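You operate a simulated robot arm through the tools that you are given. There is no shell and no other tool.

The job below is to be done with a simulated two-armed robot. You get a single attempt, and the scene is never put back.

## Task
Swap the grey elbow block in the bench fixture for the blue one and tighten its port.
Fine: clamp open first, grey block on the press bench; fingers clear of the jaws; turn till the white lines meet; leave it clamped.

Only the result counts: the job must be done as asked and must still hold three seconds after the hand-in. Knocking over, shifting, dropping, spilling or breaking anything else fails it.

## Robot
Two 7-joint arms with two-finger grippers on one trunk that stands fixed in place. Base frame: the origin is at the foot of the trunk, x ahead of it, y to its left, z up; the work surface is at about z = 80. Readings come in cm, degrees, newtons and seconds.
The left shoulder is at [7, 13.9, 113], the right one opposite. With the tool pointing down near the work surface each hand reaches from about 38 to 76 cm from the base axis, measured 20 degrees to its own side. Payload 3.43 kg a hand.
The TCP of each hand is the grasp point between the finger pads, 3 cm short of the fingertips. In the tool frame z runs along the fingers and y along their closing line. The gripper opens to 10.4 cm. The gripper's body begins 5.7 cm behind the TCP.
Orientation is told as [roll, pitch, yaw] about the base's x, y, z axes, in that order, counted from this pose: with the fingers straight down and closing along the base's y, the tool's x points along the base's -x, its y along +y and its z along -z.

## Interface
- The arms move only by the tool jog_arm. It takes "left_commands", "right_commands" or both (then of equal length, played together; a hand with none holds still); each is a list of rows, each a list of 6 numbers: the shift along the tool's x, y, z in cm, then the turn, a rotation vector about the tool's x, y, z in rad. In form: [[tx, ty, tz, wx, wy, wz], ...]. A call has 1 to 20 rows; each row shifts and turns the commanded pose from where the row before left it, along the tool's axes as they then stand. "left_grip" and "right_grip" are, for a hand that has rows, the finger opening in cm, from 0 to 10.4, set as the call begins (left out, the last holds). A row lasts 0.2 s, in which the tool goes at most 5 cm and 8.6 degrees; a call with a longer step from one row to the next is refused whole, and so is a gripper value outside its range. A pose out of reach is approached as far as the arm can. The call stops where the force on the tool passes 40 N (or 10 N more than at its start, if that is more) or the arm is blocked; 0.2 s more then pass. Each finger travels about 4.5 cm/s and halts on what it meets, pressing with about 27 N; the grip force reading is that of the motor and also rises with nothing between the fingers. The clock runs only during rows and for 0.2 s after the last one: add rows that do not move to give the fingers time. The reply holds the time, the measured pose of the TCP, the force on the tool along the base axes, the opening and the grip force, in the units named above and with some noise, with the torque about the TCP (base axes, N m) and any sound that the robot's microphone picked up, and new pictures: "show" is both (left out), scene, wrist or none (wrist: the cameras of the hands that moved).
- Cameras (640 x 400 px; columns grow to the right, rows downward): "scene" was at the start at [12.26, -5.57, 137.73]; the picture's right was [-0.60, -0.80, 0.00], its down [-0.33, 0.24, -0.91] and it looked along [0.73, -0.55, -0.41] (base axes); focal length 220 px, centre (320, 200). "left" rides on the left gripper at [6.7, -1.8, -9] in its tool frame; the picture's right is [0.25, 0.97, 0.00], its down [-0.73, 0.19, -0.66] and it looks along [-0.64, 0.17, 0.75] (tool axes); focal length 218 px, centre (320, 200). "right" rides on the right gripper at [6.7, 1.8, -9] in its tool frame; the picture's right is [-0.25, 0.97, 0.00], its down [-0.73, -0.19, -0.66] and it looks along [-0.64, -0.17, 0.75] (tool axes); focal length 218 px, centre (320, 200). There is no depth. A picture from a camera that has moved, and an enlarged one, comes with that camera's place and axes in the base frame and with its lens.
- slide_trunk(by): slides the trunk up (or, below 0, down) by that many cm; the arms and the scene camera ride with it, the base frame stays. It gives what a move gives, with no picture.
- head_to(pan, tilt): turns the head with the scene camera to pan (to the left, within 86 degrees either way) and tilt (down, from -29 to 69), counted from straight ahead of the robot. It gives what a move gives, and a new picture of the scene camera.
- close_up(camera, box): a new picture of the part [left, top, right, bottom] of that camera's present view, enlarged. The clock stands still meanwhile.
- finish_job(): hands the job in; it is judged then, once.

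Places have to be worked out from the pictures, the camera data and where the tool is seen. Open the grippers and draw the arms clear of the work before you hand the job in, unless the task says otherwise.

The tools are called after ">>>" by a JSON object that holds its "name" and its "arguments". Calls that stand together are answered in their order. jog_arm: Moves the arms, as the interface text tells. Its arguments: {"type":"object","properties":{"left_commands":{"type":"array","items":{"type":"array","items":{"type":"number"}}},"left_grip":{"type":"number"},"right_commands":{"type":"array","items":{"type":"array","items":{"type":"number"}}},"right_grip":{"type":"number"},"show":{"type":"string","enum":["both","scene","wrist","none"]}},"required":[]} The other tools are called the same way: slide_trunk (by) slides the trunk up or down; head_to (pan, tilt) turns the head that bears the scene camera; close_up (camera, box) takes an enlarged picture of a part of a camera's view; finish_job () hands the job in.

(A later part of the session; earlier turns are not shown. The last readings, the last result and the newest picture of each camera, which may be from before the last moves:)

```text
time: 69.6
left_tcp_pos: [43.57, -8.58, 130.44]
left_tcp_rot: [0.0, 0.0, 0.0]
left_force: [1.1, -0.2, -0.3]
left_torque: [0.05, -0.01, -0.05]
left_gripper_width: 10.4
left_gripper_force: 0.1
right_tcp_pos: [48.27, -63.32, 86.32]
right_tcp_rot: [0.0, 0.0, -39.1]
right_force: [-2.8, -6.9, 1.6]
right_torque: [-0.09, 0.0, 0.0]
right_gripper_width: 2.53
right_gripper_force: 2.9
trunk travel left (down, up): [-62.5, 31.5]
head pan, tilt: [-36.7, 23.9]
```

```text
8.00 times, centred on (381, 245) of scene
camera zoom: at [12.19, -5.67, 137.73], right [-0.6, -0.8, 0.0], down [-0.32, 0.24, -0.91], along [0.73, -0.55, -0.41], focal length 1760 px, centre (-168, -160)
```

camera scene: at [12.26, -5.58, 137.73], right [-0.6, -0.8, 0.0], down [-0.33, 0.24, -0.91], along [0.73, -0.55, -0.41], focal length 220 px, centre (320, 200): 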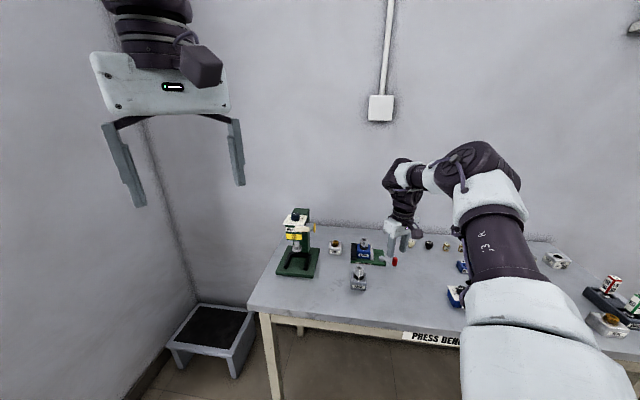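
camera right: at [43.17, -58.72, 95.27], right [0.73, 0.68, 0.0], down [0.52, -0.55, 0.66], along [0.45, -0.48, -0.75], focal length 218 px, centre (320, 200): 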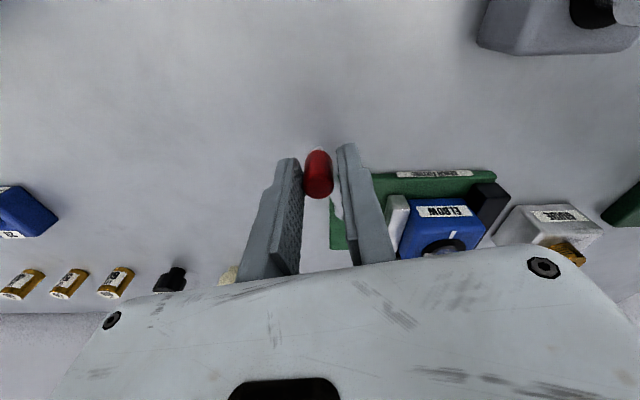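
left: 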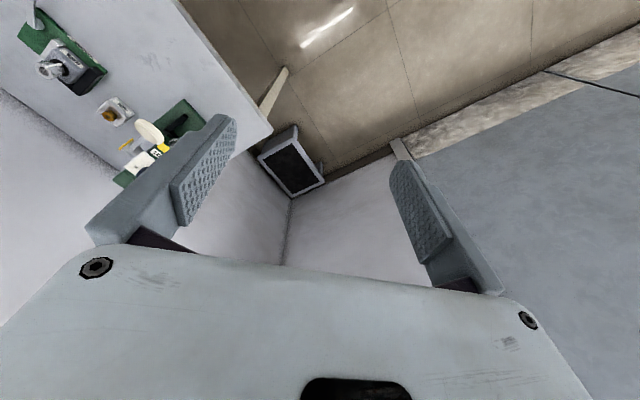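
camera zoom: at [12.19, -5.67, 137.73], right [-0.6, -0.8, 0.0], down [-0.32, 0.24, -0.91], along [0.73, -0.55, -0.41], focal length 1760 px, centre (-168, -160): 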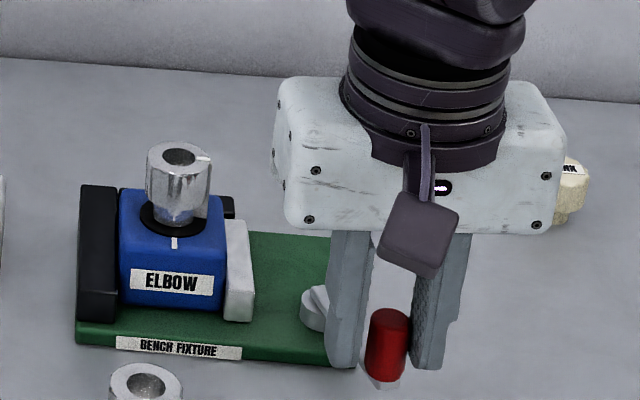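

The block is now against the fixed jaw and the lever at about 153° shows about 7 N of resistance. I'll press a little further to make sure the clamp is fully home.

>>> {"name": "jog_arm", "arguments": {"right_commands": [[0.01, 0.3, 0, 0, 0, 0.03], [0, 0, 0, 0, 0, 0]], "show": "none"}}

>>> {"name": "jog_arm", "arguments": {"right_commands": [[0.01, 0.3, 0, 0, 0, 0.03], [0, 0, 0, 0, 0, 0]], "show": "wrist"}}

>>> {"name": "close_up", "arguments": {"camera": "scene", "box": [346, 220, 416, 270]}}

```text
time: 70.2
left_tcp_pos: [43.43, -8.67, 130.49]
left_tcp_rot: [0.1, -0.1, -0.1]
left_force: [-0.2, 0.2, 0.0]
left_torque: [0.0, 0.01, 0.04]
left_gripper_width: 10.4
left_gripper_force: 0.0
right_tcp_pos: [48.38, -63.22, 86.19]
right_tcp_rot: [0.1, 0.0, -40.8]
right_force: [-6.6, -10.8, 5.4]
right_torque: [-0.25, 0.17, -0.01]
right_gripper_width: 2.84
right_gripper_force: 5.7
trunk travel left (down, up): [-62.5, 31.5]
head pan, tilt: [-36.7, 23.9]
```

```text
time: 70.8
left_tcp_pos: [43.33, -8.74, 130.59]
left_tcp_rot: [0.1, -0.1, 0.0]
left_force: [0.2, -0.3, -0.2]
left_torque: [0.01, 0.03, -0.02]
left_gripper_width: 10.39
left_gripper_force: 0.2
right_tcp_pos: [48.47, -63.03, 86.33]
right_tcp_rot: [0.0, 0.0, -42.5]
right_force: [-10.9, -17.1, 5.8]
right_torque: [-0.61, 0.26, -0.05]
right_gripper_width: 3.25
right_gripper_force: 8.9
trunk travel left (down, up): [-62.5, 31.5]
head pan, tilt: [-36.7, 23.9]
camera right: at [44.66, -57.12, 95.22], right [0.84, 0.54, 0.0], down [0.41, -0.63, 0.66], along [0.36, -0.55, -0.75], focal length 218 px, centre (320, 200)
```

right: 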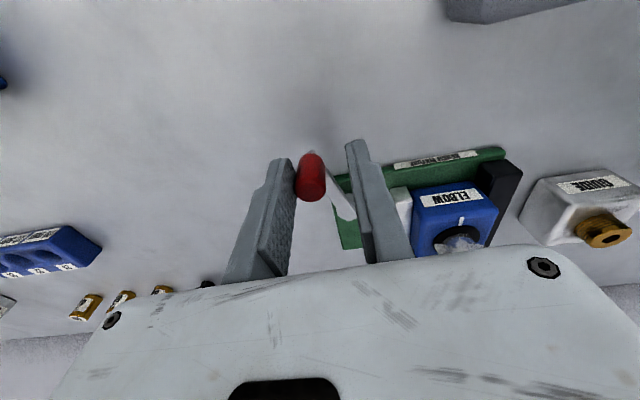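

```text
8.00 times, centred on (381, 245) of scene
camera zoom: at [11.98, -5.81, 137.75], right [-0.6, -0.8, 0.0], down [-0.32, 0.24, -0.91], along [0.73, -0.55, -0.41], focal length 1760 px, centre (-168, -160)
```

zoom: 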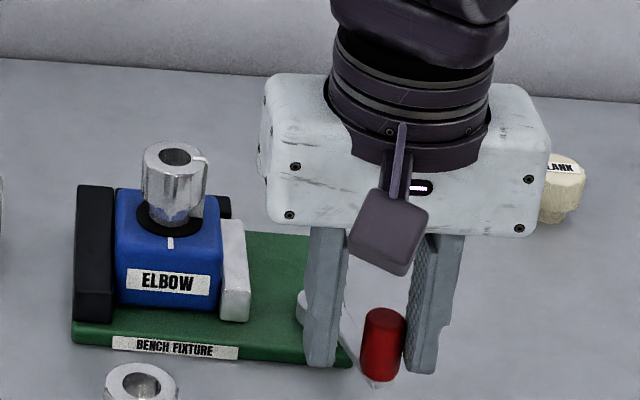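

At 20 N the lever no longer moves, so the clamp is home. I'll back off, open the fingers and lift away, then verify that the lever stays put.

>>> {"name": "jog_arm", "arguments": {"right_commands": [[0, -0.4, 0, 0, 0, 0], [0, -0.4, 0, 0, 0, 0], [0, 0, 0, 0, 0, 0], [0, 0, 0, 0, 0, 0], [0, 0, -1, 0, 0, 0], [0, 0, -2.5, 0, 0, 0], [0, 0, -3, 0, 0, 0], [0, 0, -3, 0, 0, 0], [0, 0, 0, 0, 0, 0]], "right_grip": 5}}

>>> {"name": "close_up", "arguments": {"camera": "scene", "box": [346, 228, 396, 268]}}

>>> {"name": "close_up", "arguments": {"camera": "right", "box": [260, 80, 480, 240]}}

```text
time: 72.8
left_tcp_pos: [43.8, -8.59, 130.46]
left_tcp_rot: [0.1, 0.0, 0.0]
left_force: [-0.1, -1.0, -0.3]
left_torque: [0.06, 0.02, 0.01]
left_gripper_width: 10.42
left_gripper_force: 0.0
right_tcp_pos: [48.19, -63.3, 95.84]
right_tcp_rot: [-0.1, 0.0, -42.3]
right_force: [-0.1, -0.3, -0.6]
right_torque: [-0.01, -0.03, 0.0]
right_gripper_width: 4.99
right_gripper_force: 0.2
trunk travel left (down, up): [-62.5, 31.5]
head pan, tilt: [-36.7, 23.9]
camera scene: at [12.29, -5.62, 137.72], right [-0.6, -0.8, 0.0], down [-0.33, 0.24, -0.91], along [0.73, -0.55, -0.41], focal length 220 px, centre (320, 200)
camera right: at [44.29, -57.48, 104.77], right [0.84, 0.54, 0.0], down [0.41, -0.63, 0.66], along [0.36, -0.55, -0.75], focal length 218 px, centre (320, 200)
```

scene: 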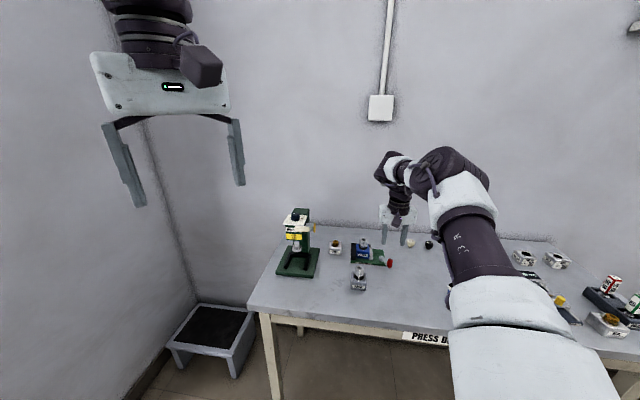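
right: 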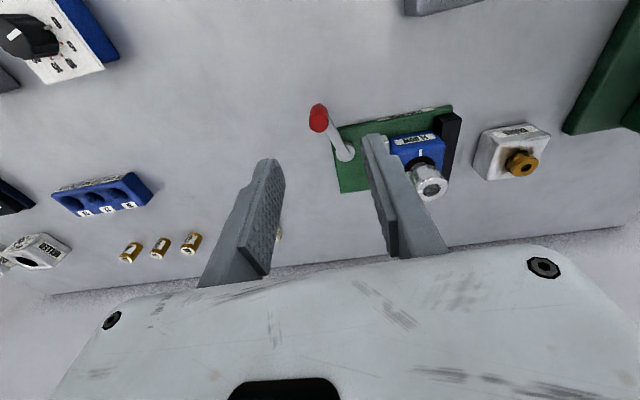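

```text
10.00 times, centred on (371, 248) of scene
camera zoom: at [12.29, -5.62, 137.72], right [-0.6, -0.8, 0.0], down [-0.33, 0.24, -0.91], along [0.73, -0.55, -0.41], focal length 2201 px, centre (-190, -280)
```

zoom: 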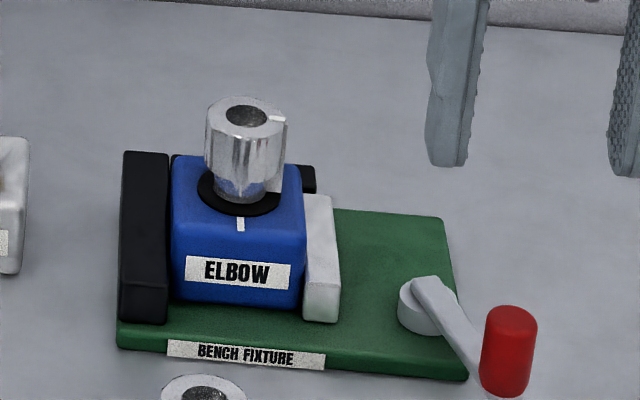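

```text
2.50 times, centred on (370, 160) of right
camera zoom: at [44.29, -57.48, 104.77], right [0.84, 0.54, 0.0], down [0.41, -0.63, 0.66], along [0.36, -0.55, -0.75], focal length 546 px, centre (195, 300)
```

zoom: 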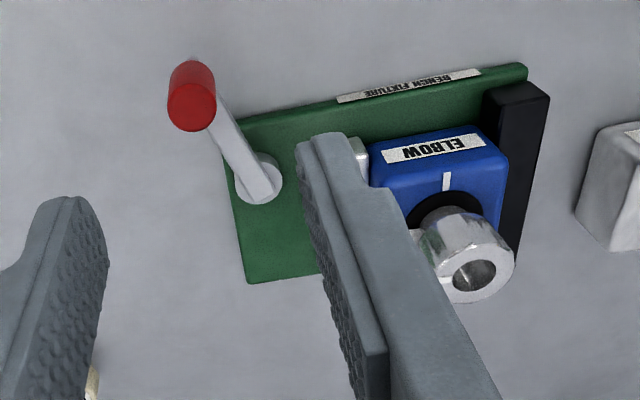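

The lever and jaw are in exactly the same image position as in the original clamped state, and the blue port sits where the grey one was, so the clamp holds. Now I'll bring the hand in front of the port, tilted 25° and yawed to +5°, as the start pose for the clockwise turn.

>>> {"name": "jog_arm", "arguments": {"right_commands": [[0, 0, 0, 0, -0.1454, 0], [0, 0, 0, 0, -0.1454, 0], [0, 0, 0, 0, -0.1454, 0], [0, 0, 0, -0.0499, 0, -0.1069], [0, 0, 0, -0.0499, 0, -0.1069], [0, 0, 0, -0.0499, 0, -0.1069], [0, 0, 0, -0.0499, 0, -0.1069], [0, 0, 0, -0.0499, 0, -0.1069], [0, 0, 0, -0.0499, 0, -0.1069], [0, 0, 0, -0.0499, 0, -0.1069], [-2.47, -0.03, 1.7, 0, 0, 0], [-2.47, -0.03, 1.7, 0, 0, 0], [-2.47, -0.03, 1.7, 0, 0, 0], [0, 0, 0, 0, 0, 0]], "right_grip": 5.2}}

>>> {"name": "close_up", "arguments": {"camera": "right", "box": [240, 40, 400, 160]}}

>>> {"name": "close_up", "arguments": {"camera": "scene", "box": [350, 224, 386, 256]}}

```text
time: 75.8
left_tcp_pos: [43.59, -8.51, 130.49]
left_tcp_rot: [-0.1, 0.0, 0.1]
left_force: [0.1, 0.6, 0.0]
left_torque: [0.01, 0.03, -0.01]
left_gripper_width: 10.4
left_gripper_force: 0.0
right_tcp_pos: [56.85, -62.82, 94.52]
right_tcp_rot: [0.1, -25.1, 4.9]
right_force: [0.1, -0.6, 0.0]
right_torque: [0.02, -0.02, 0.0]
right_gripper_width: 5.19
right_gripper_force: 0.0
trunk travel left (down, up): [-62.5, 31.5]
head pan, tilt: [-36.7, 23.9]
camera scene: at [12.18, -5.6, 137.73], right [-0.6, -0.8, 0.0], down [-0.32, 0.24, -0.91], along [0.73, -0.55, -0.41], focal length 220 px, centre (320, 200)
camera right: at [46.81, -61.79, 99.76], right [0.15, 0.98, 0.11], down [0.4, -0.16, 0.9], along [0.91, -0.09, -0.41], focal length 218 px, centre (320, 200)
```

scene: 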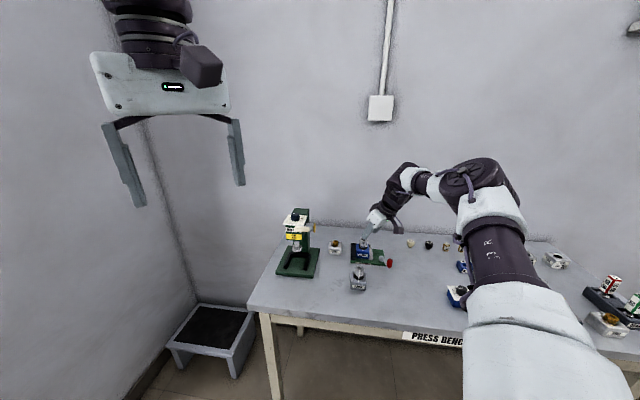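
right: 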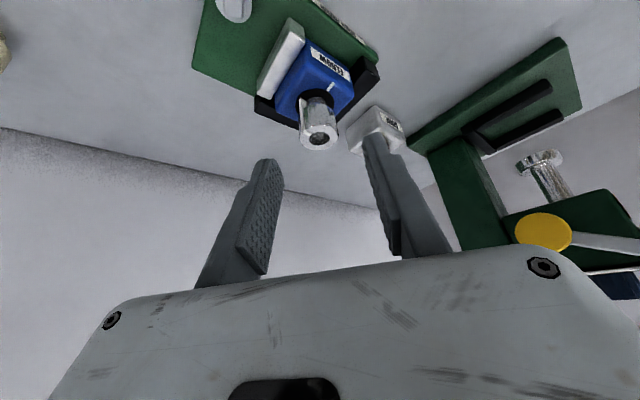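

```text
3.33 times, centred on (320, 100) of right
camera zoom: at [46.81, -61.79, 99.76], right [0.15, 0.98, 0.11], down [0.4, -0.16, 0.9], along [0.91, -0.09, -0.41], focal length 728 px, centre (320, 533)
```

zoom: 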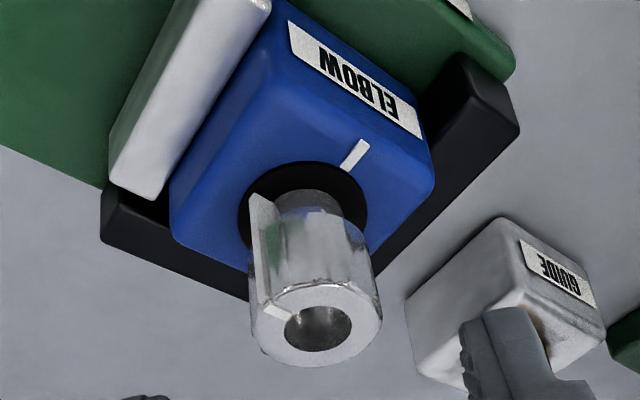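

```text
12.50 times, centred on (368, 240) of scene
camera zoom: at [12.18, -5.6, 137.73], right [-0.6, -0.8, 0.0], down [-0.32, 0.24, -0.91], along [0.73, -0.55, -0.41], focal length 2751 px, centre (-280, -300)
```

zoom: 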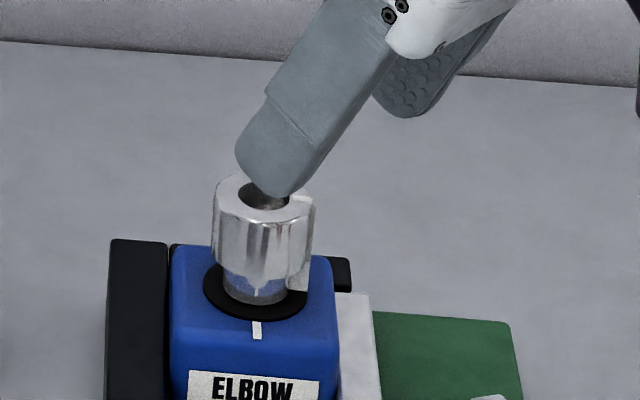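

The clockwise start pose is reachable. The port line measures ≈226° and the block mark ≈135.6°, so the turn needed is about 90°. I'll advance onto the port head and close.

>>> {"name": "jog_arm", "arguments": {"right_commands": [[0.05, 0.03, 2.2, 0, 0, 0], [0.06, 0.02, 2.2, 0, 0, 0], [0, 0, 1.3, 0, 0, 0], [0, 0, 0.8, 0, 0, 0], [0, 0, 0, 0, 0, 0]], "show": "wrist"}}

>>> {"name": "close_up", "arguments": {"camera": "right", "box": [240, 80, 400, 220]}}

>>> {"name": "close_up", "arguments": {"camera": "scene", "box": [350, 224, 386, 256]}}

```text
time: 77.0
left_tcp_pos: [43.59, -8.51, 130.46]
left_tcp_rot: [-0.1, 0.0, 0.0]
left_force: [-0.4, 0.1, 1.0]
left_torque: [0.03, 0.01, 0.01]
left_gripper_width: 10.4
left_gripper_force: 0.0
right_tcp_pos: [59.62, -62.46, 88.6]
right_tcp_rot: [0.0, -24.9, 4.8]
right_force: [0.0, -0.1, 0.6]
right_torque: [0.02, -0.01, 0.04]
right_gripper_width: 5.2
right_gripper_force: 0.1
trunk travel left (down, up): [-62.5, 31.5]
head pan, tilt: [-36.7, 23.9]
camera right: at [49.53, -61.49, 93.76], right [0.15, 0.98, 0.11], down [0.4, -0.16, 0.9], along [0.91, -0.09, -0.41], focal length 218 px, centre (320, 200)
```

right: 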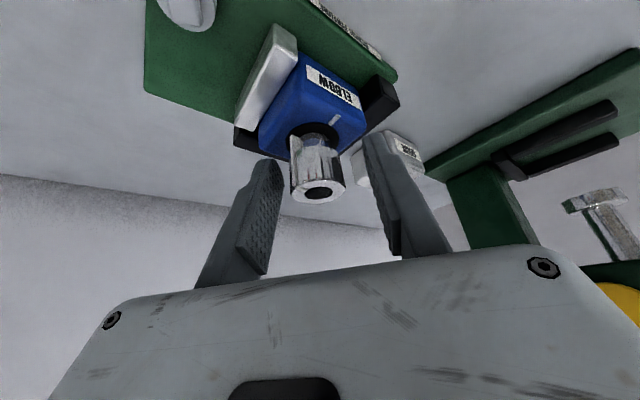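

```text
2.86 times, centred on (320, 150) of right
camera zoom: at [49.53, -61.49, 93.76], right [0.15, 0.98, 0.11], down [0.4, -0.16, 0.9], along [0.91, -0.09, -0.41], focal length 624 px, centre (320, 343)
```

zoom: 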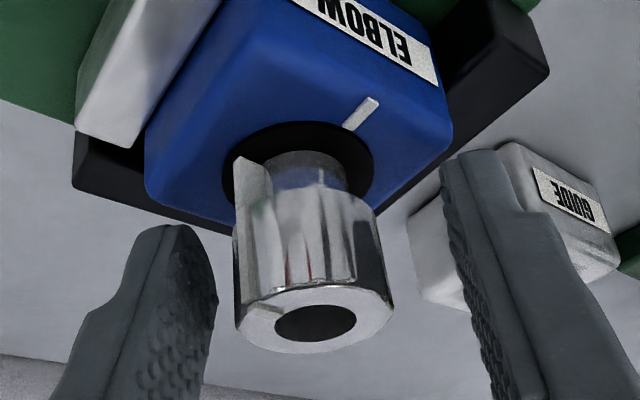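

```text
12.50 times, centred on (368, 240) of scene
camera zoom: at [12.23, -5.58, 137.73], right [-0.6, -0.8, 0.0], down [-0.33, 0.24, -0.91], along [0.73, -0.55, -0.41], focal length 2751 px, centre (-280, -300)
```

zoom: 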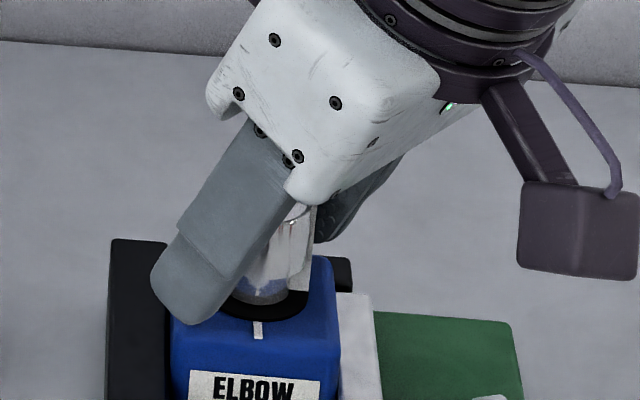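

The port is between the pads. I'll close the grip and check for side forces.

>>> {"name": "jog_arm", "arguments": {"right_commands": [[0, 0, 0, 0, 0, 0], [0, 0, 0, 0, 0, 0], [0, 0, 0, 0, 0, 0], [0, 0, 0, 0, 0, 0], [0, 0, 0, 0, 0, 0]], "right_grip": 2.2, "show": "wrist"}}

>>> {"name": "close_up", "arguments": {"camera": "right", "box": [240, 80, 400, 220]}}

```text
time: 78.2
left_tcp_pos: [43.64, -8.68, 130.41]
left_tcp_rot: [0.0, 0.0, 0.0]
left_force: [0.5, 0.8, -0.5]
left_torque: [0.0, 0.0, 0.04]
left_gripper_width: 10.39
left_gripper_force: 0.1
right_tcp_pos: [59.57, -62.48, 88.42]
right_tcp_rot: [0.1, -25.1, 4.7]
right_force: [-1.1, -3.4, -0.2]
right_torque: [-0.2, 0.05, -0.04]
right_gripper_width: 2.92
right_gripper_force: 27.0
trunk travel left (down, up): [-62.5, 31.5]
head pan, tilt: [-36.7, 23.9]
camera right: at [49.49, -61.58, 93.71], right [0.15, 0.98, 0.11], down [0.4, -0.16, 0.9], along [0.91, -0.09, -0.42], focal length 218 px, centre (320, 200)
```

right: 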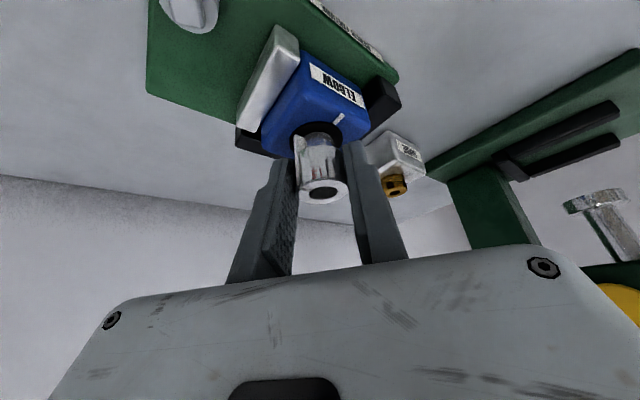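

```text
2.86 times, centred on (320, 150) of right
camera zoom: at [49.49, -61.58, 93.71], right [0.15, 0.98, 0.11], down [0.4, -0.16, 0.9], along [0.91, -0.09, -0.42], focal length 624 px, centre (320, 343)
```

zoom: 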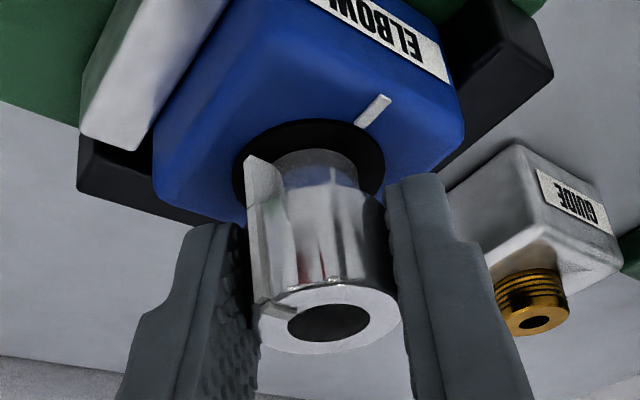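

The grip is firm with only about 3 N side force. I'll start turning clockwise about the port axis, first two 7° steps, and check torque and the line movement.

>>> {"name": "jog_arm", "arguments": {"right_commands": [[-0.003, 0.061, 0.002, 0.0516, 0, 0.1106], [-0.003, 0.061, 0.002, 0.0516, 0, 0.1106], [0, 0, 0, 0, 0, 0]], "show": "wrist"}}

>>> {"name": "close_up", "arguments": {"camera": "right", "box": [240, 80, 400, 220]}}

>>> {"name": "close_up", "arguments": {"camera": "scene", "box": [346, 228, 396, 268]}}

```text
time: 79.0
left_tcp_pos: [43.6, -8.54, 130.44]
left_tcp_rot: [0.0, 0.0, 0.0]
left_force: [-0.6, 0.8, 0.9]
left_torque: [0.02, 0.04, 0.0]
left_gripper_width: 10.4
left_gripper_force: 0.0
right_tcp_pos: [59.67, -62.38, 88.32]
right_tcp_rot: [0.1, -25.0, -9.1]
right_force: [-4.0, -0.9, 0.3]
right_torque: [-0.08, 0.27, -0.01]
right_gripper_width: 2.89
right_gripper_force: 26.5
trunk travel left (down, up): [-62.5, 31.5]
head pan, tilt: [-36.7, 23.9]
camera right: at [50.03, -59.04, 93.69], right [0.38, 0.92, 0.11], down [0.35, -0.25, 0.9], along [0.86, -0.31, -0.42], focal length 218 px, centre (320, 200)
```

right: 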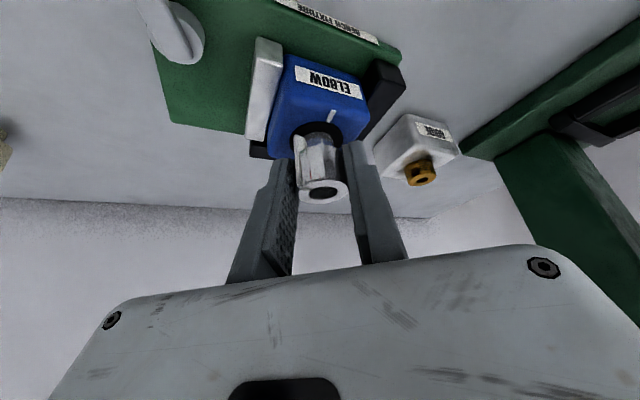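

```text
2.86 times, centred on (320, 150) of right
camera zoom: at [50.03, -59.04, 93.69], right [0.38, 0.92, 0.11], down [0.35, -0.25, 0.9], along [0.86, -0.31, -0.42], focal length 624 px, centre (320, 343)
```

zoom: 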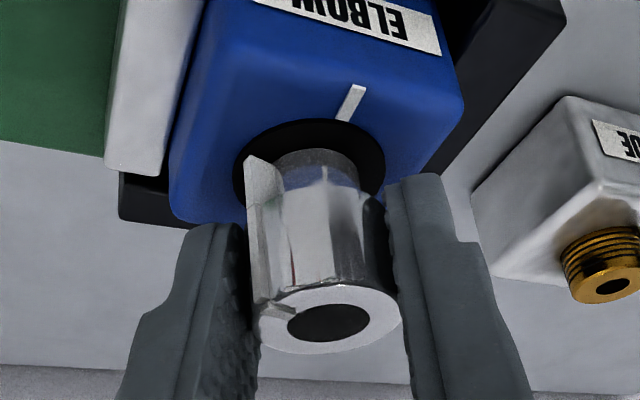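

```text
10.00 times, centred on (371, 248) of scene
camera zoom: at [12.18, -5.62, 137.73], right [-0.6, -0.8, 0.0], down [-0.32, 0.24, -0.91], along [0.73, -0.55, -0.41], focal length 2201 px, centre (-190, -280)
```

zoom: 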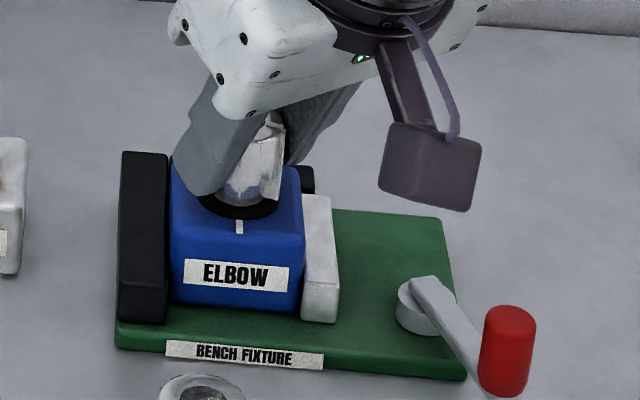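

The port turns with the hand at negligible torque. I'll continue with five more 7° steps.

>>> {"name": "jog_arm", "arguments": {"right_commands": [[-0.003, 0.061, 0.002, 0.0516, 0, 0.1106], [-0.003, 0.061, 0.002, 0.0516, 0, 0.1106], [-0.003, 0.061, 0.002, 0.0516, 0, 0.1106], [-0.003, 0.061, 0.002, 0.0516, 0, 0.1106], [-0.003, 0.061, 0.002, 0.0516, 0, 0.1106], [0, 0, 0, 0, 0, 0]], "show": "wrist"}}

>>> {"name": "close_up", "arguments": {"camera": "right", "box": [240, 80, 400, 220]}}

>>> {"name": "close_up", "arguments": {"camera": "scene", "box": [346, 228, 396, 268]}}

```text
time: 80.4
left_tcp_pos: [43.64, -8.58, 130.36]
left_tcp_rot: [0.0, 0.0, 0.0]
left_force: [-0.2, -0.2, 0.0]
left_torque: [-0.01, -0.04, 0.0]
left_gripper_width: 10.4
left_gripper_force: 0.0
right_tcp_pos: [59.88, -62.06, 88.44]
right_tcp_rot: [0.1, -25.0, -44.1]
right_force: [-0.2, 0.5, 0.6]
right_torque: [-0.01, 0.01, -0.01]
right_gripper_width: 2.9
right_gripper_force: 27.0
trunk travel left (down, up): [-62.5, 31.5]
head pan, tilt: [-36.7, 23.9]
camera right: at [53.87, -53.91, 93.69], right [0.84, 0.54, 0.11], down [0.14, -0.41, 0.9], along [0.53, -0.74, -0.42], focal length 218 px, centre (320, 200)
```

right: 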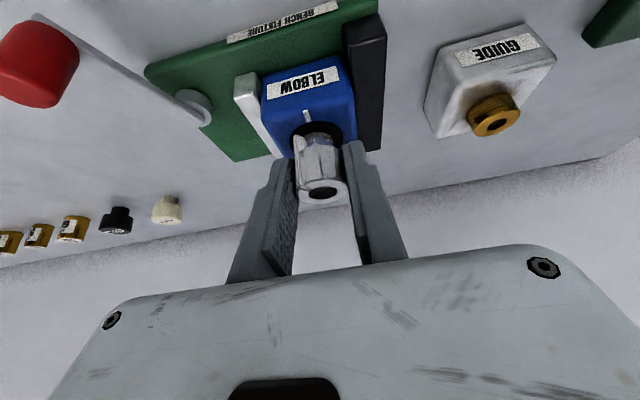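

```text
2.86 times, centred on (320, 150) of right
camera zoom: at [53.87, -53.91, 93.69], right [0.84, 0.54, 0.11], down [0.14, -0.41, 0.9], along [0.53, -0.74, -0.42], focal length 624 px, centre (320, 343)
```

zoom: 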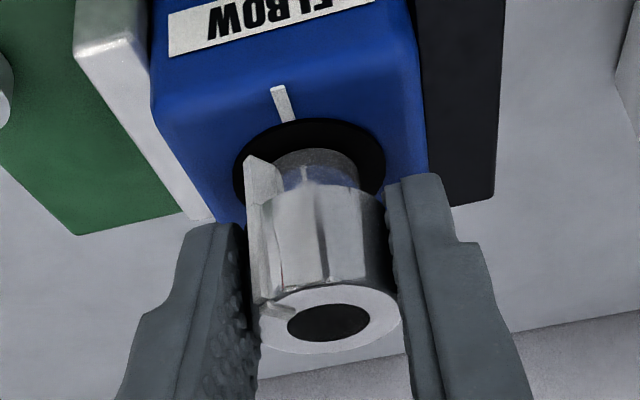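

```text
10.00 times, centred on (371, 248) of scene
camera zoom: at [12.26, -5.62, 137.73], right [-0.6, -0.8, 0.0], down [-0.33, 0.24, -0.91], along [0.73, -0.55, -0.41], focal length 2201 px, centre (-190, -280)
```

zoom: 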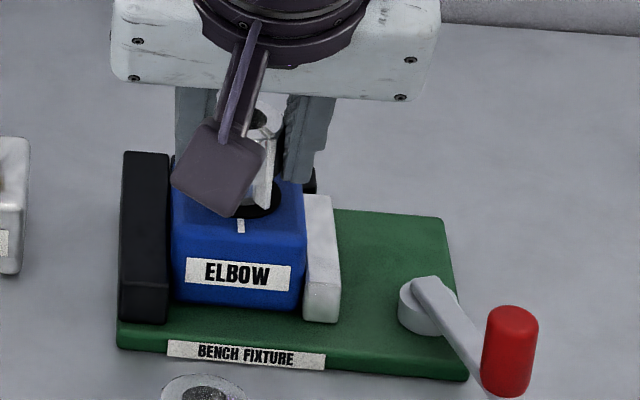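

49° done with no torque or side force. I'll continue with five more steps, toward about 84° in total.

>>> {"name": "jog_arm", "arguments": {"right_commands": [[-0.003, 0.061, 0.002, 0.0516, 0, 0.1106], [-0.003, 0.061, 0.002, 0.0516, 0, 0.1106], [-0.003, 0.061, 0.002, 0.0516, 0, 0.1106], [-0.003, 0.061, 0.002, 0.0516, 0, 0.1106], [-0.003, 0.061, 0.002, 0.0516, 0, 0.1106], [0, 0, 0, 0, 0, 0]], "show": "wrist"}}

>>> {"name": "close_up", "arguments": {"camera": "right", "box": [240, 80, 400, 220]}}

>>> {"name": "close_up", "arguments": {"camera": "scene", "box": [350, 224, 386, 256]}}

```text
time: 81.8
left_tcp_pos: [43.72, -8.58, 130.55]
left_tcp_rot: [0.1, 0.0, 0.0]
left_force: [-0.6, 0.3, -1.0]
left_torque: [-0.01, 0.0, -0.01]
left_gripper_width: 10.38
left_gripper_force: 0.0
right_tcp_pos: [55.52, -62.46, 93.29]
right_tcp_rot: [-0.1, -25.0, -79.0]
right_force: [-0.4, -0.1, -1.9]
right_torque: [-0.04, 0.05, -0.03]
right_gripper_width: 3.48
right_gripper_force: 26.8
right hand out of reach, approached as far as the arm can: row 3, 4, 5
trunk travel left (down, up): [-62.5, 31.5]
head pan, tilt: [-36.7, 23.9]
camera right: at [55.21, -52.49, 98.66], right [0.99, -0.04, 0.11], down [-0.11, -0.41, 0.9], along [0.01, -0.91, -0.42], focal length 218 px, centre (320, 200)
```

right: 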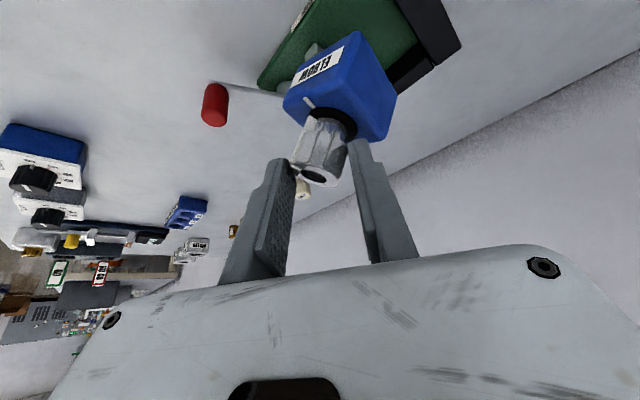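

```text
2.86 times, centred on (320, 150) of right
camera zoom: at [55.21, -52.49, 98.66], right [0.99, -0.04, 0.11], down [-0.11, -0.41, 0.9], along [0.01, -0.91, -0.42], focal length 624 px, centre (320, 343)
```

zoom: 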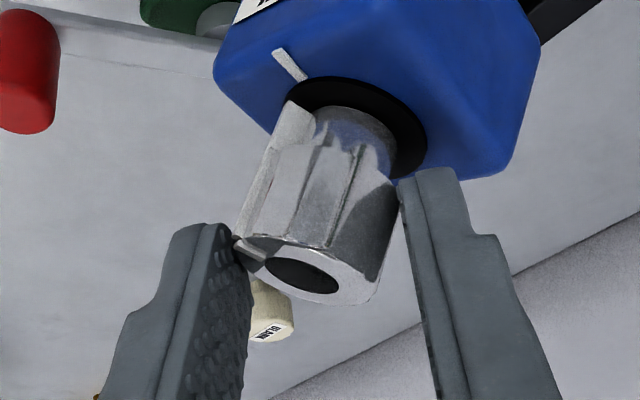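

```text
12.50 times, centred on (368, 240) of scene
camera zoom: at [12.22, -5.62, 137.74], right [-0.6, -0.8, 0.0], down [-0.33, 0.24, -0.91], along [0.73, -0.55, -0.41], focal length 2751 px, centre (-280, -300)
```

zoom: 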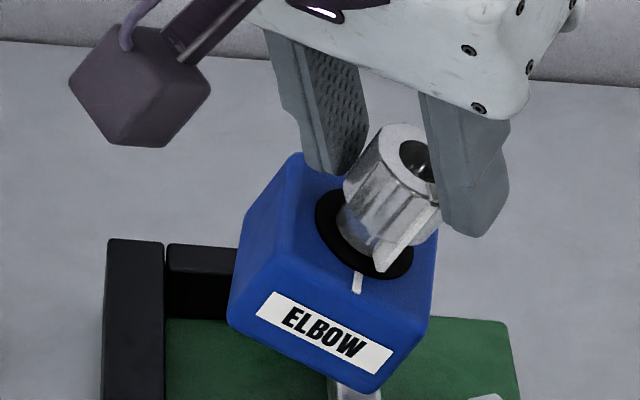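

The arm ran out of reach in the last rows and rose, lifting the block out of the clamp. It is still held, but tilted. I'll stop here and inspect the fixture and the grip before any further move.

>>> {"name": "close_up", "arguments": {"camera": "scene", "box": [330, 190, 420, 275]}}

>>> {"name": "close_up", "arguments": {"camera": "right", "box": [180, 0, 480, 220]}}

```text
4.71 times, centred on (375, 232) of scene
camera zoom: at [12.22, -5.62, 137.74], right [-0.6, -0.8, 0.0], down [-0.33, 0.24, -0.91], along [0.73, -0.55, -0.41], focal length 1036 px, centre (61, 47)
```

zoom: 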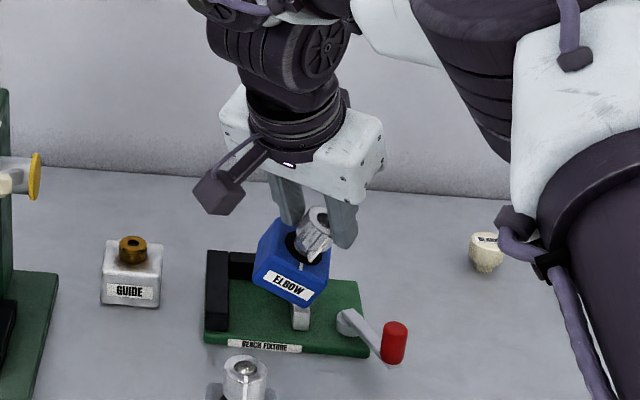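

```text
1.82 times, centred on (330, 110) of right
camera zoom: at [55.21, -52.49, 98.66], right [0.99, -0.04, 0.11], down [-0.11, -0.41, 0.9], along [0.01, -0.91, -0.42], focal length 397 px, centre (302, 364)
```

zoom: 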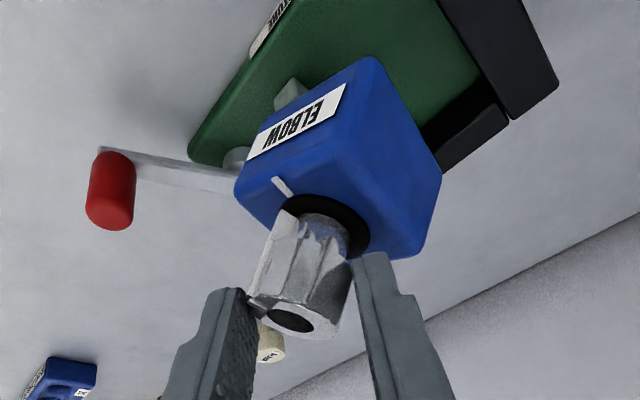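

The fixture and lever are unmoved, and the block is held only by the fingertips, leaning about 23°. I'll move gently inward and up to bring it clear of the jaws and away from the reach limit.

>>> {"name": "jog_arm", "arguments": {"right_commands": [[0.17, -0.247, -0.355, 0, 0, 0], [0.337, -0.494, -0.709, 0, 0, 0], [0.337, -0.494, -0.709, 0, 0, 0], [0.17, -0.247, -0.355, 0, 0, 0], [0, 0, 0, 0, 0, 0]], "show": "wrist"}}

>>> {"name": "close_up", "arguments": {"camera": "scene", "box": [330, 190, 420, 275]}}

```text
time: 83.0
left_tcp_pos: [43.75, -8.54, 130.34]
left_tcp_rot: [-0.1, 0.0, 0.0]
left_force: [-0.2, 0.3, 0.3]
left_torque: [0.01, 0.04, 0.04]
left_gripper_width: 10.38
left_gripper_force: 0.0
right_tcp_pos: [53.68, -60.83, 94.63]
right_tcp_rot: [-0.1, -25.0, -78.9]
right_force: [-0.3, 0.7, -1.6]
right_torque: [0.01, 0.02, 0.01]
right_gripper_width: 3.45
right_gripper_force: 27.1
trunk travel left (down, up): [-62.5, 31.5]
head pan, tilt: [-36.7, 23.9]
camera right: at [53.46, -50.91, 99.99], right [0.99, -0.04, 0.11], down [-0.11, -0.41, 0.9], along [0.01, -0.91, -0.42], focal length 218 px, centre (320, 200)
```

right: 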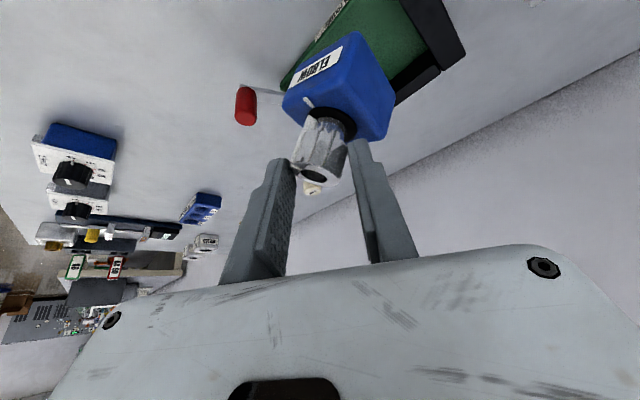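

```text
4.71 times, centred on (375, 232) of scene
camera zoom: at [12.28, -5.59, 137.73], right [-0.6, -0.8, 0.0], down [-0.33, 0.24, -0.91], along [0.73, -0.55, -0.41], focal length 1036 px, centre (61, 47)
```

zoom: 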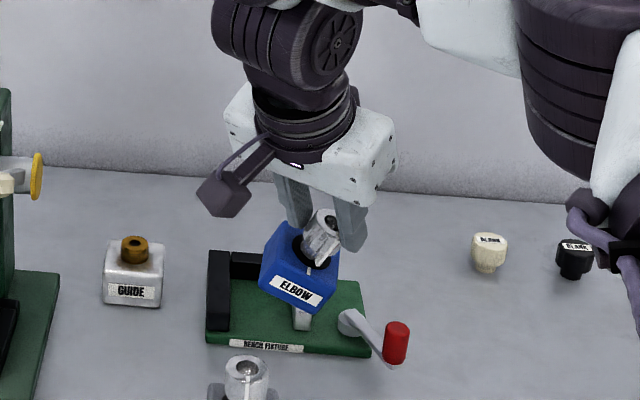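

The block follows securely. I'll carry it slowly over to open bench near (46,-55).

>>> {"name": "jog_arm", "arguments": {"right_commands": [[0.315, -0.403, -0.382, 0, 0, 0], [0.631, -0.806, -0.764, 0, 0, 0], [0.631, -0.806, -0.764, 0, 0, 0], [0.631, -0.806, -0.764, 0, 0, 0], [0.631, -0.806, -0.764, 0, 0, 0], [0.631, -0.806, -0.764, 0, 0, 0], [0.631, -0.806, -0.764, 0, 0, 0], [0.631, -0.806, -0.764, 0, 0, 0], [0.315, -0.403, -0.382, 0, 0, 0], [0, 0, 0, 0, 0, 0]]}}

>>> {"name": "close_up", "arguments": {"camera": "scene", "box": [340, 200, 440, 300]}}

>>> {"name": "close_up", "arguments": {"camera": "right", "box": [240, 40, 420, 200]}}

```text
time: 85.2
left_tcp_pos: [43.69, -8.56, 130.41]
left_tcp_rot: [0.0, 0.0, 0.0]
left_force: [-0.9, -0.4, 0.7]
left_torque: [0.0, 0.02, -0.04]
left_gripper_width: 10.38
left_gripper_force: 0.1
right_tcp_pos: [51.19, -62.12, 97.8]
right_tcp_rot: [0.1, -24.9, -79.0]
right_force: [2.1, 1.1, -0.1]
right_torque: [0.05, -0.25, -0.04]
right_gripper_width: 3.35
right_gripper_force: 26.9
right hand out of reach, approached as far as the arm can: row 2, 3, 4, 5, 6, 7, 8, 9
trunk travel left (down, up): [-62.5, 31.5]
head pan, tilt: [-36.7, 23.9]
camera scene: at [12.29, -5.59, 137.73], right [-0.6, -0.8, 0.0], down [-0.33, 0.24, -0.91], along [0.73, -0.55, -0.41], focal length 220 px, centre (320, 200)
camera right: at [50.88, -52.03, 103.2], right [0.99, -0.04, 0.11], down [-0.11, -0.41, 0.9], along [0.01, -0.91, -0.42], focal length 218 px, centre (320, 200)
```

scene: 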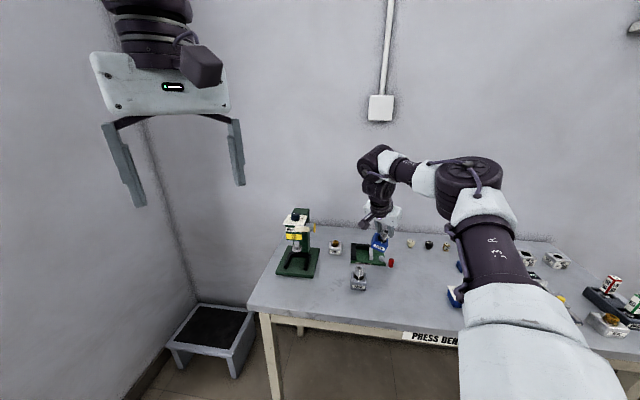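
right: 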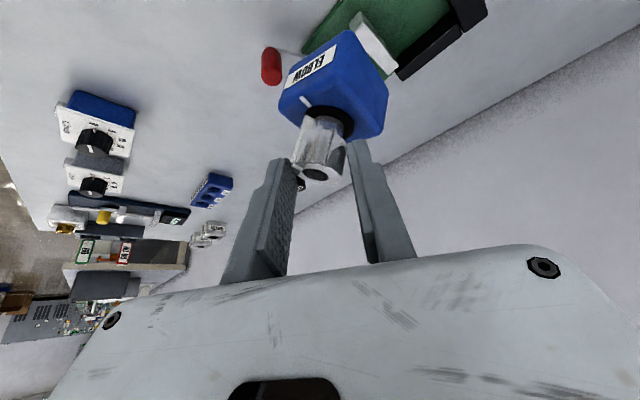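

```text
4.00 times, centred on (390, 250) of scene
camera zoom: at [12.29, -5.59, 137.73], right [-0.6, -0.8, 0.0], down [-0.33, 0.24, -0.91], along [0.73, -0.55, -0.41], focal length 880 px, centre (40, 0)
```

zoom: 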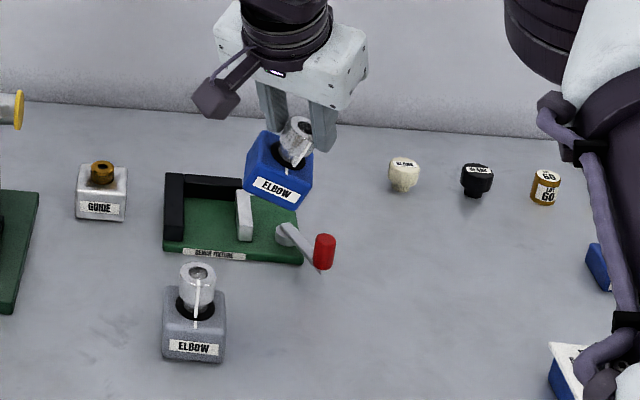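

```text
2.50 times, centred on (330, 120) of right
camera zoom: at [50.88, -52.03, 103.2], right [0.99, -0.04, 0.11], down [-0.11, -0.41, 0.9], along [0.01, -0.91, -0.42], focal length 546 px, centre (295, 400)
```

zoom: 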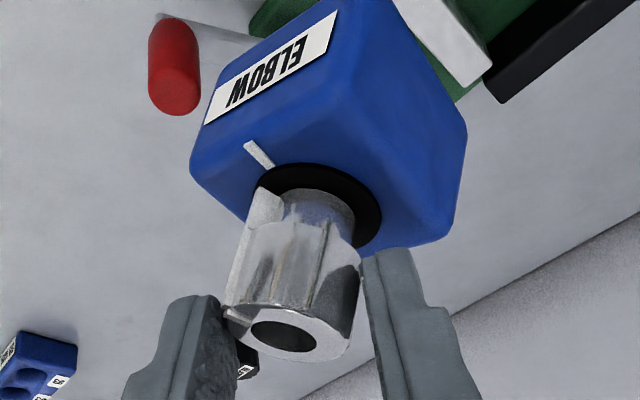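

The yaw of -79° is at a wrist limit, so I'll first rotate the hand back to about -44° (clear of everything at this height) before translating.

>>> {"name": "jog_arm", "arguments": {"right_commands": [[0, 0, 0, -0.0258, 0, -0.0553], [0, 0, 0, -0.0516, 0, -0.1106], [0, 0, 0, -0.0516, 0, -0.1106], [0, 0, 0, -0.0516, 0, -0.1106], [0, 0, 0, -0.0516, 0, -0.1106], [0, 0, 0, -0.0258, 0, -0.0553], [0, 0, 0, 0, 0, 0]]}}

>>> {"name": "close_up", "arguments": {"camera": "scene", "box": [340, 200, 440, 300]}}

>>> {"name": "close_up", "arguments": {"camera": "right", "box": [240, 40, 420, 200]}}

```text
time: 86.8
left_tcp_pos: [43.7, -8.56, 130.34]
left_tcp_rot: [-0.1, 0.2, 0.0]
left_force: [-0.7, 0.6, -1.2]
left_torque: [0.02, 0.03, -0.01]
left_gripper_width: 10.4
left_gripper_force: 0.1
right_tcp_pos: [50.98, -62.25, 97.71]
right_tcp_rot: [0.0, -24.9, -44.1]
right_force: [-0.1, -0.2, -2.8]
right_torque: [0.02, -0.01, 0.0]
right_gripper_width: 2.89
right_gripper_force: 27.1
trunk travel left (down, up): [-62.5, 31.5]
head pan, tilt: [-36.7, 23.9]
camera scene: at [12.29, -5.6, 137.72], right [-0.6, -0.8, 0.0], down [-0.33, 0.24, -0.91], along [0.73, -0.55, -0.41], focal length 220 px, centre (320, 200)
camera right: at [45.09, -53.97, 103.14], right [0.84, 0.54, 0.11], down [0.14, -0.4, 0.9], along [0.53, -0.74, -0.42], focal length 218 px, centre (320, 200)
```

scene: 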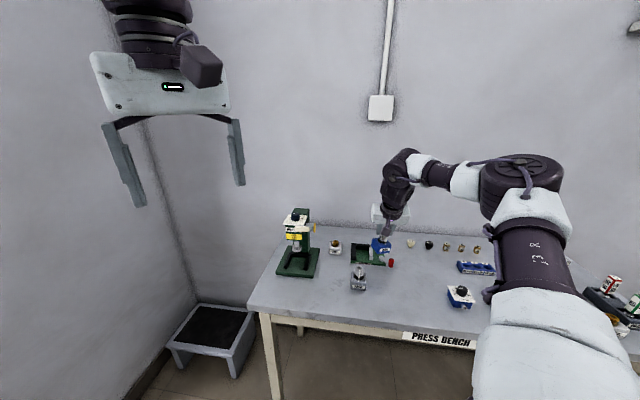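
right: 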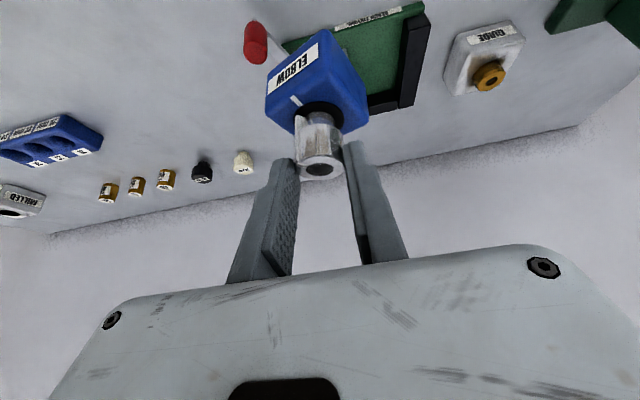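

```text
4.00 times, centred on (390, 250) of scene
camera zoom: at [12.29, -5.6, 137.72], right [-0.6, -0.8, 0.0], down [-0.33, 0.24, -0.91], along [0.73, -0.55, -0.41], focal length 880 px, centre (40, 0)
```

zoom: 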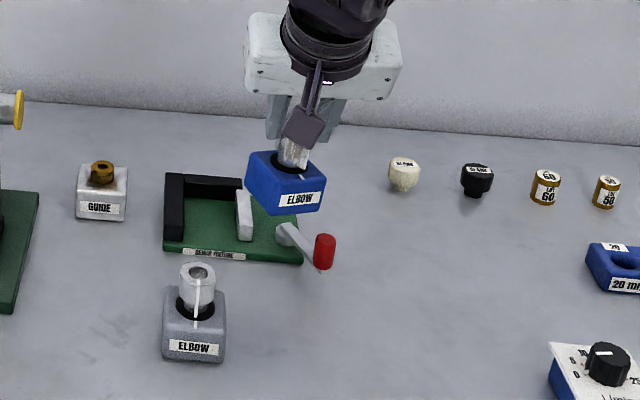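

```text
2.50 times, centred on (330, 120) of right
camera zoom: at [45.09, -53.97, 103.14], right [0.84, 0.54, 0.11], down [0.14, -0.4, 0.9], along [0.53, -0.74, -0.42], focal length 546 px, centre (295, 400)
```

zoom: 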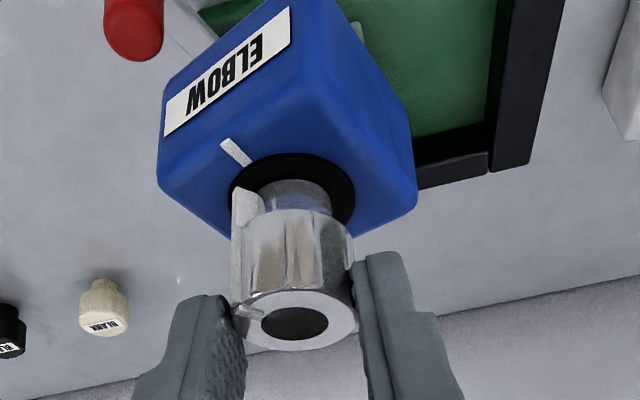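

The block swung upright in the grip by itself and is held with a normal 2.89 cm width again. I'll carry it slowly to open bench around (40,-56) to set it down.

>>> {"name": "jog_arm", "arguments": {"right_commands": [[0.793, -0.226, -0.37, 0, 0, 0], [1.586, -0.453, -0.74, 0, 0, 0], [1.586, -0.453, -0.74, 0, 0, 0], [1.586, -0.453, -0.74, 0, 0, 0], [1.586, -0.453, -0.74, 0, 0, 0], [1.586, -0.453, -0.74, 0, 0, 0], [1.586, -0.453, -0.74, 0, 0, 0], [0.793, -0.226, -0.37, 0, 0, 0], [0, 0, 0, 0, 0, 0]]}}

>>> {"name": "close_up", "arguments": {"camera": "scene", "box": [350, 210, 450, 310]}}

>>> {"name": "close_up", "arguments": {"camera": "right", "box": [240, 40, 420, 200]}}

```text
time: 88.8
left_tcp_pos: [43.65, -8.52, 130.46]
left_tcp_rot: [0.0, 0.0, 0.0]
left_force: [0.2, 0.1, -0.2]
left_torque: [0.0, -0.02, 0.02]
left_gripper_width: 10.4
left_gripper_force: 0.0
right_tcp_pos: [39.97, -55.92, 97.75]
right_tcp_rot: [-0.1, -24.8, -44.1]
right_force: [-0.6, -0.1, -3.1]
right_torque: [0.05, 0.09, 0.02]
right_gripper_width: 2.9
right_gripper_force: 27.2
trunk travel left (down, up): [-62.5, 31.5]
head pan, tilt: [-36.7, 23.9]
camera scene: at [12.26, -5.59, 137.73], right [-0.6, -0.8, 0.0], down [-0.33, 0.24, -0.91], along [0.73, -0.55, -0.41], focal length 220 px, centre (320, 200)
camera right: at [33.95, -47.72, 103.1], right [0.84, 0.54, 0.11], down [0.15, -0.41, 0.9], along [0.53, -0.74, -0.42], focal length 218 px, centre (320, 200)
```

scene: 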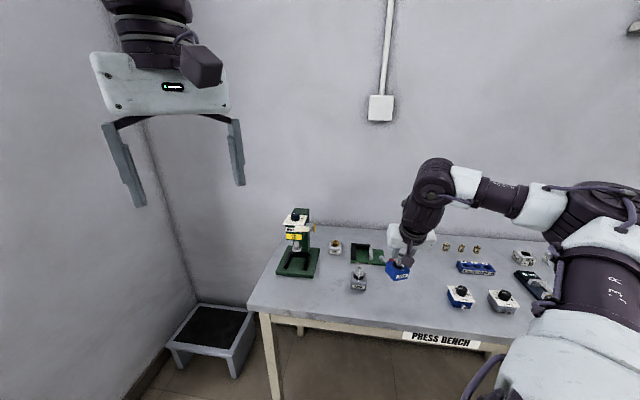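
right: 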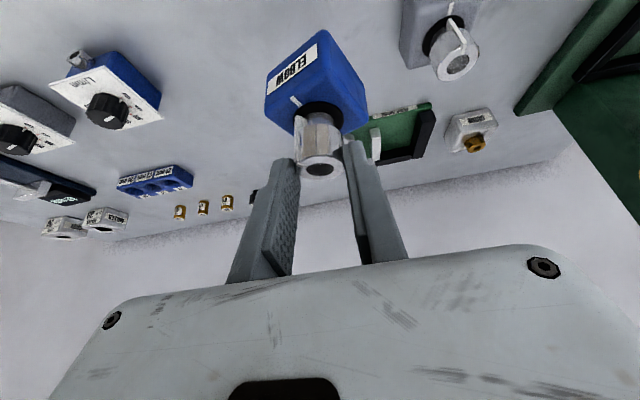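

```text
4.00 times, centred on (400, 260) of scene
camera zoom: at [12.26, -5.59, 137.73], right [-0.6, -0.8, 0.0], down [-0.33, 0.24, -0.91], along [0.73, -0.55, -0.41], focal length 880 px, centre (0, -40)
```

zoom: 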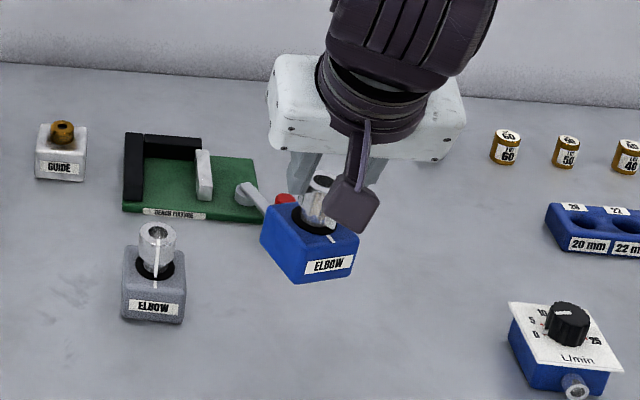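

```text
2.50 times, centred on (330, 120) of right
camera zoom: at [33.95, -47.72, 103.1], right [0.84, 0.54, 0.11], down [0.15, -0.41, 0.9], along [0.53, -0.74, -0.42], focal length 546 px, centre (295, 400)
```

zoom: 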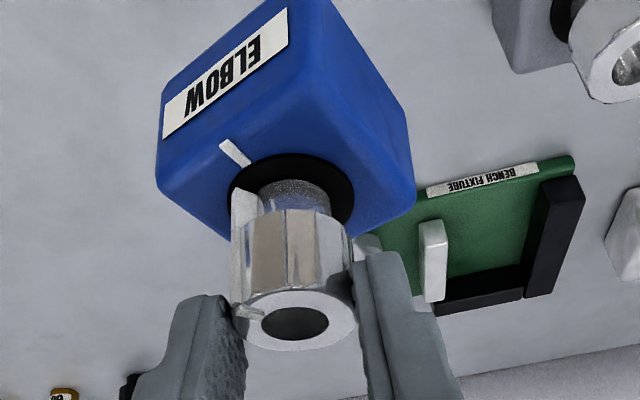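

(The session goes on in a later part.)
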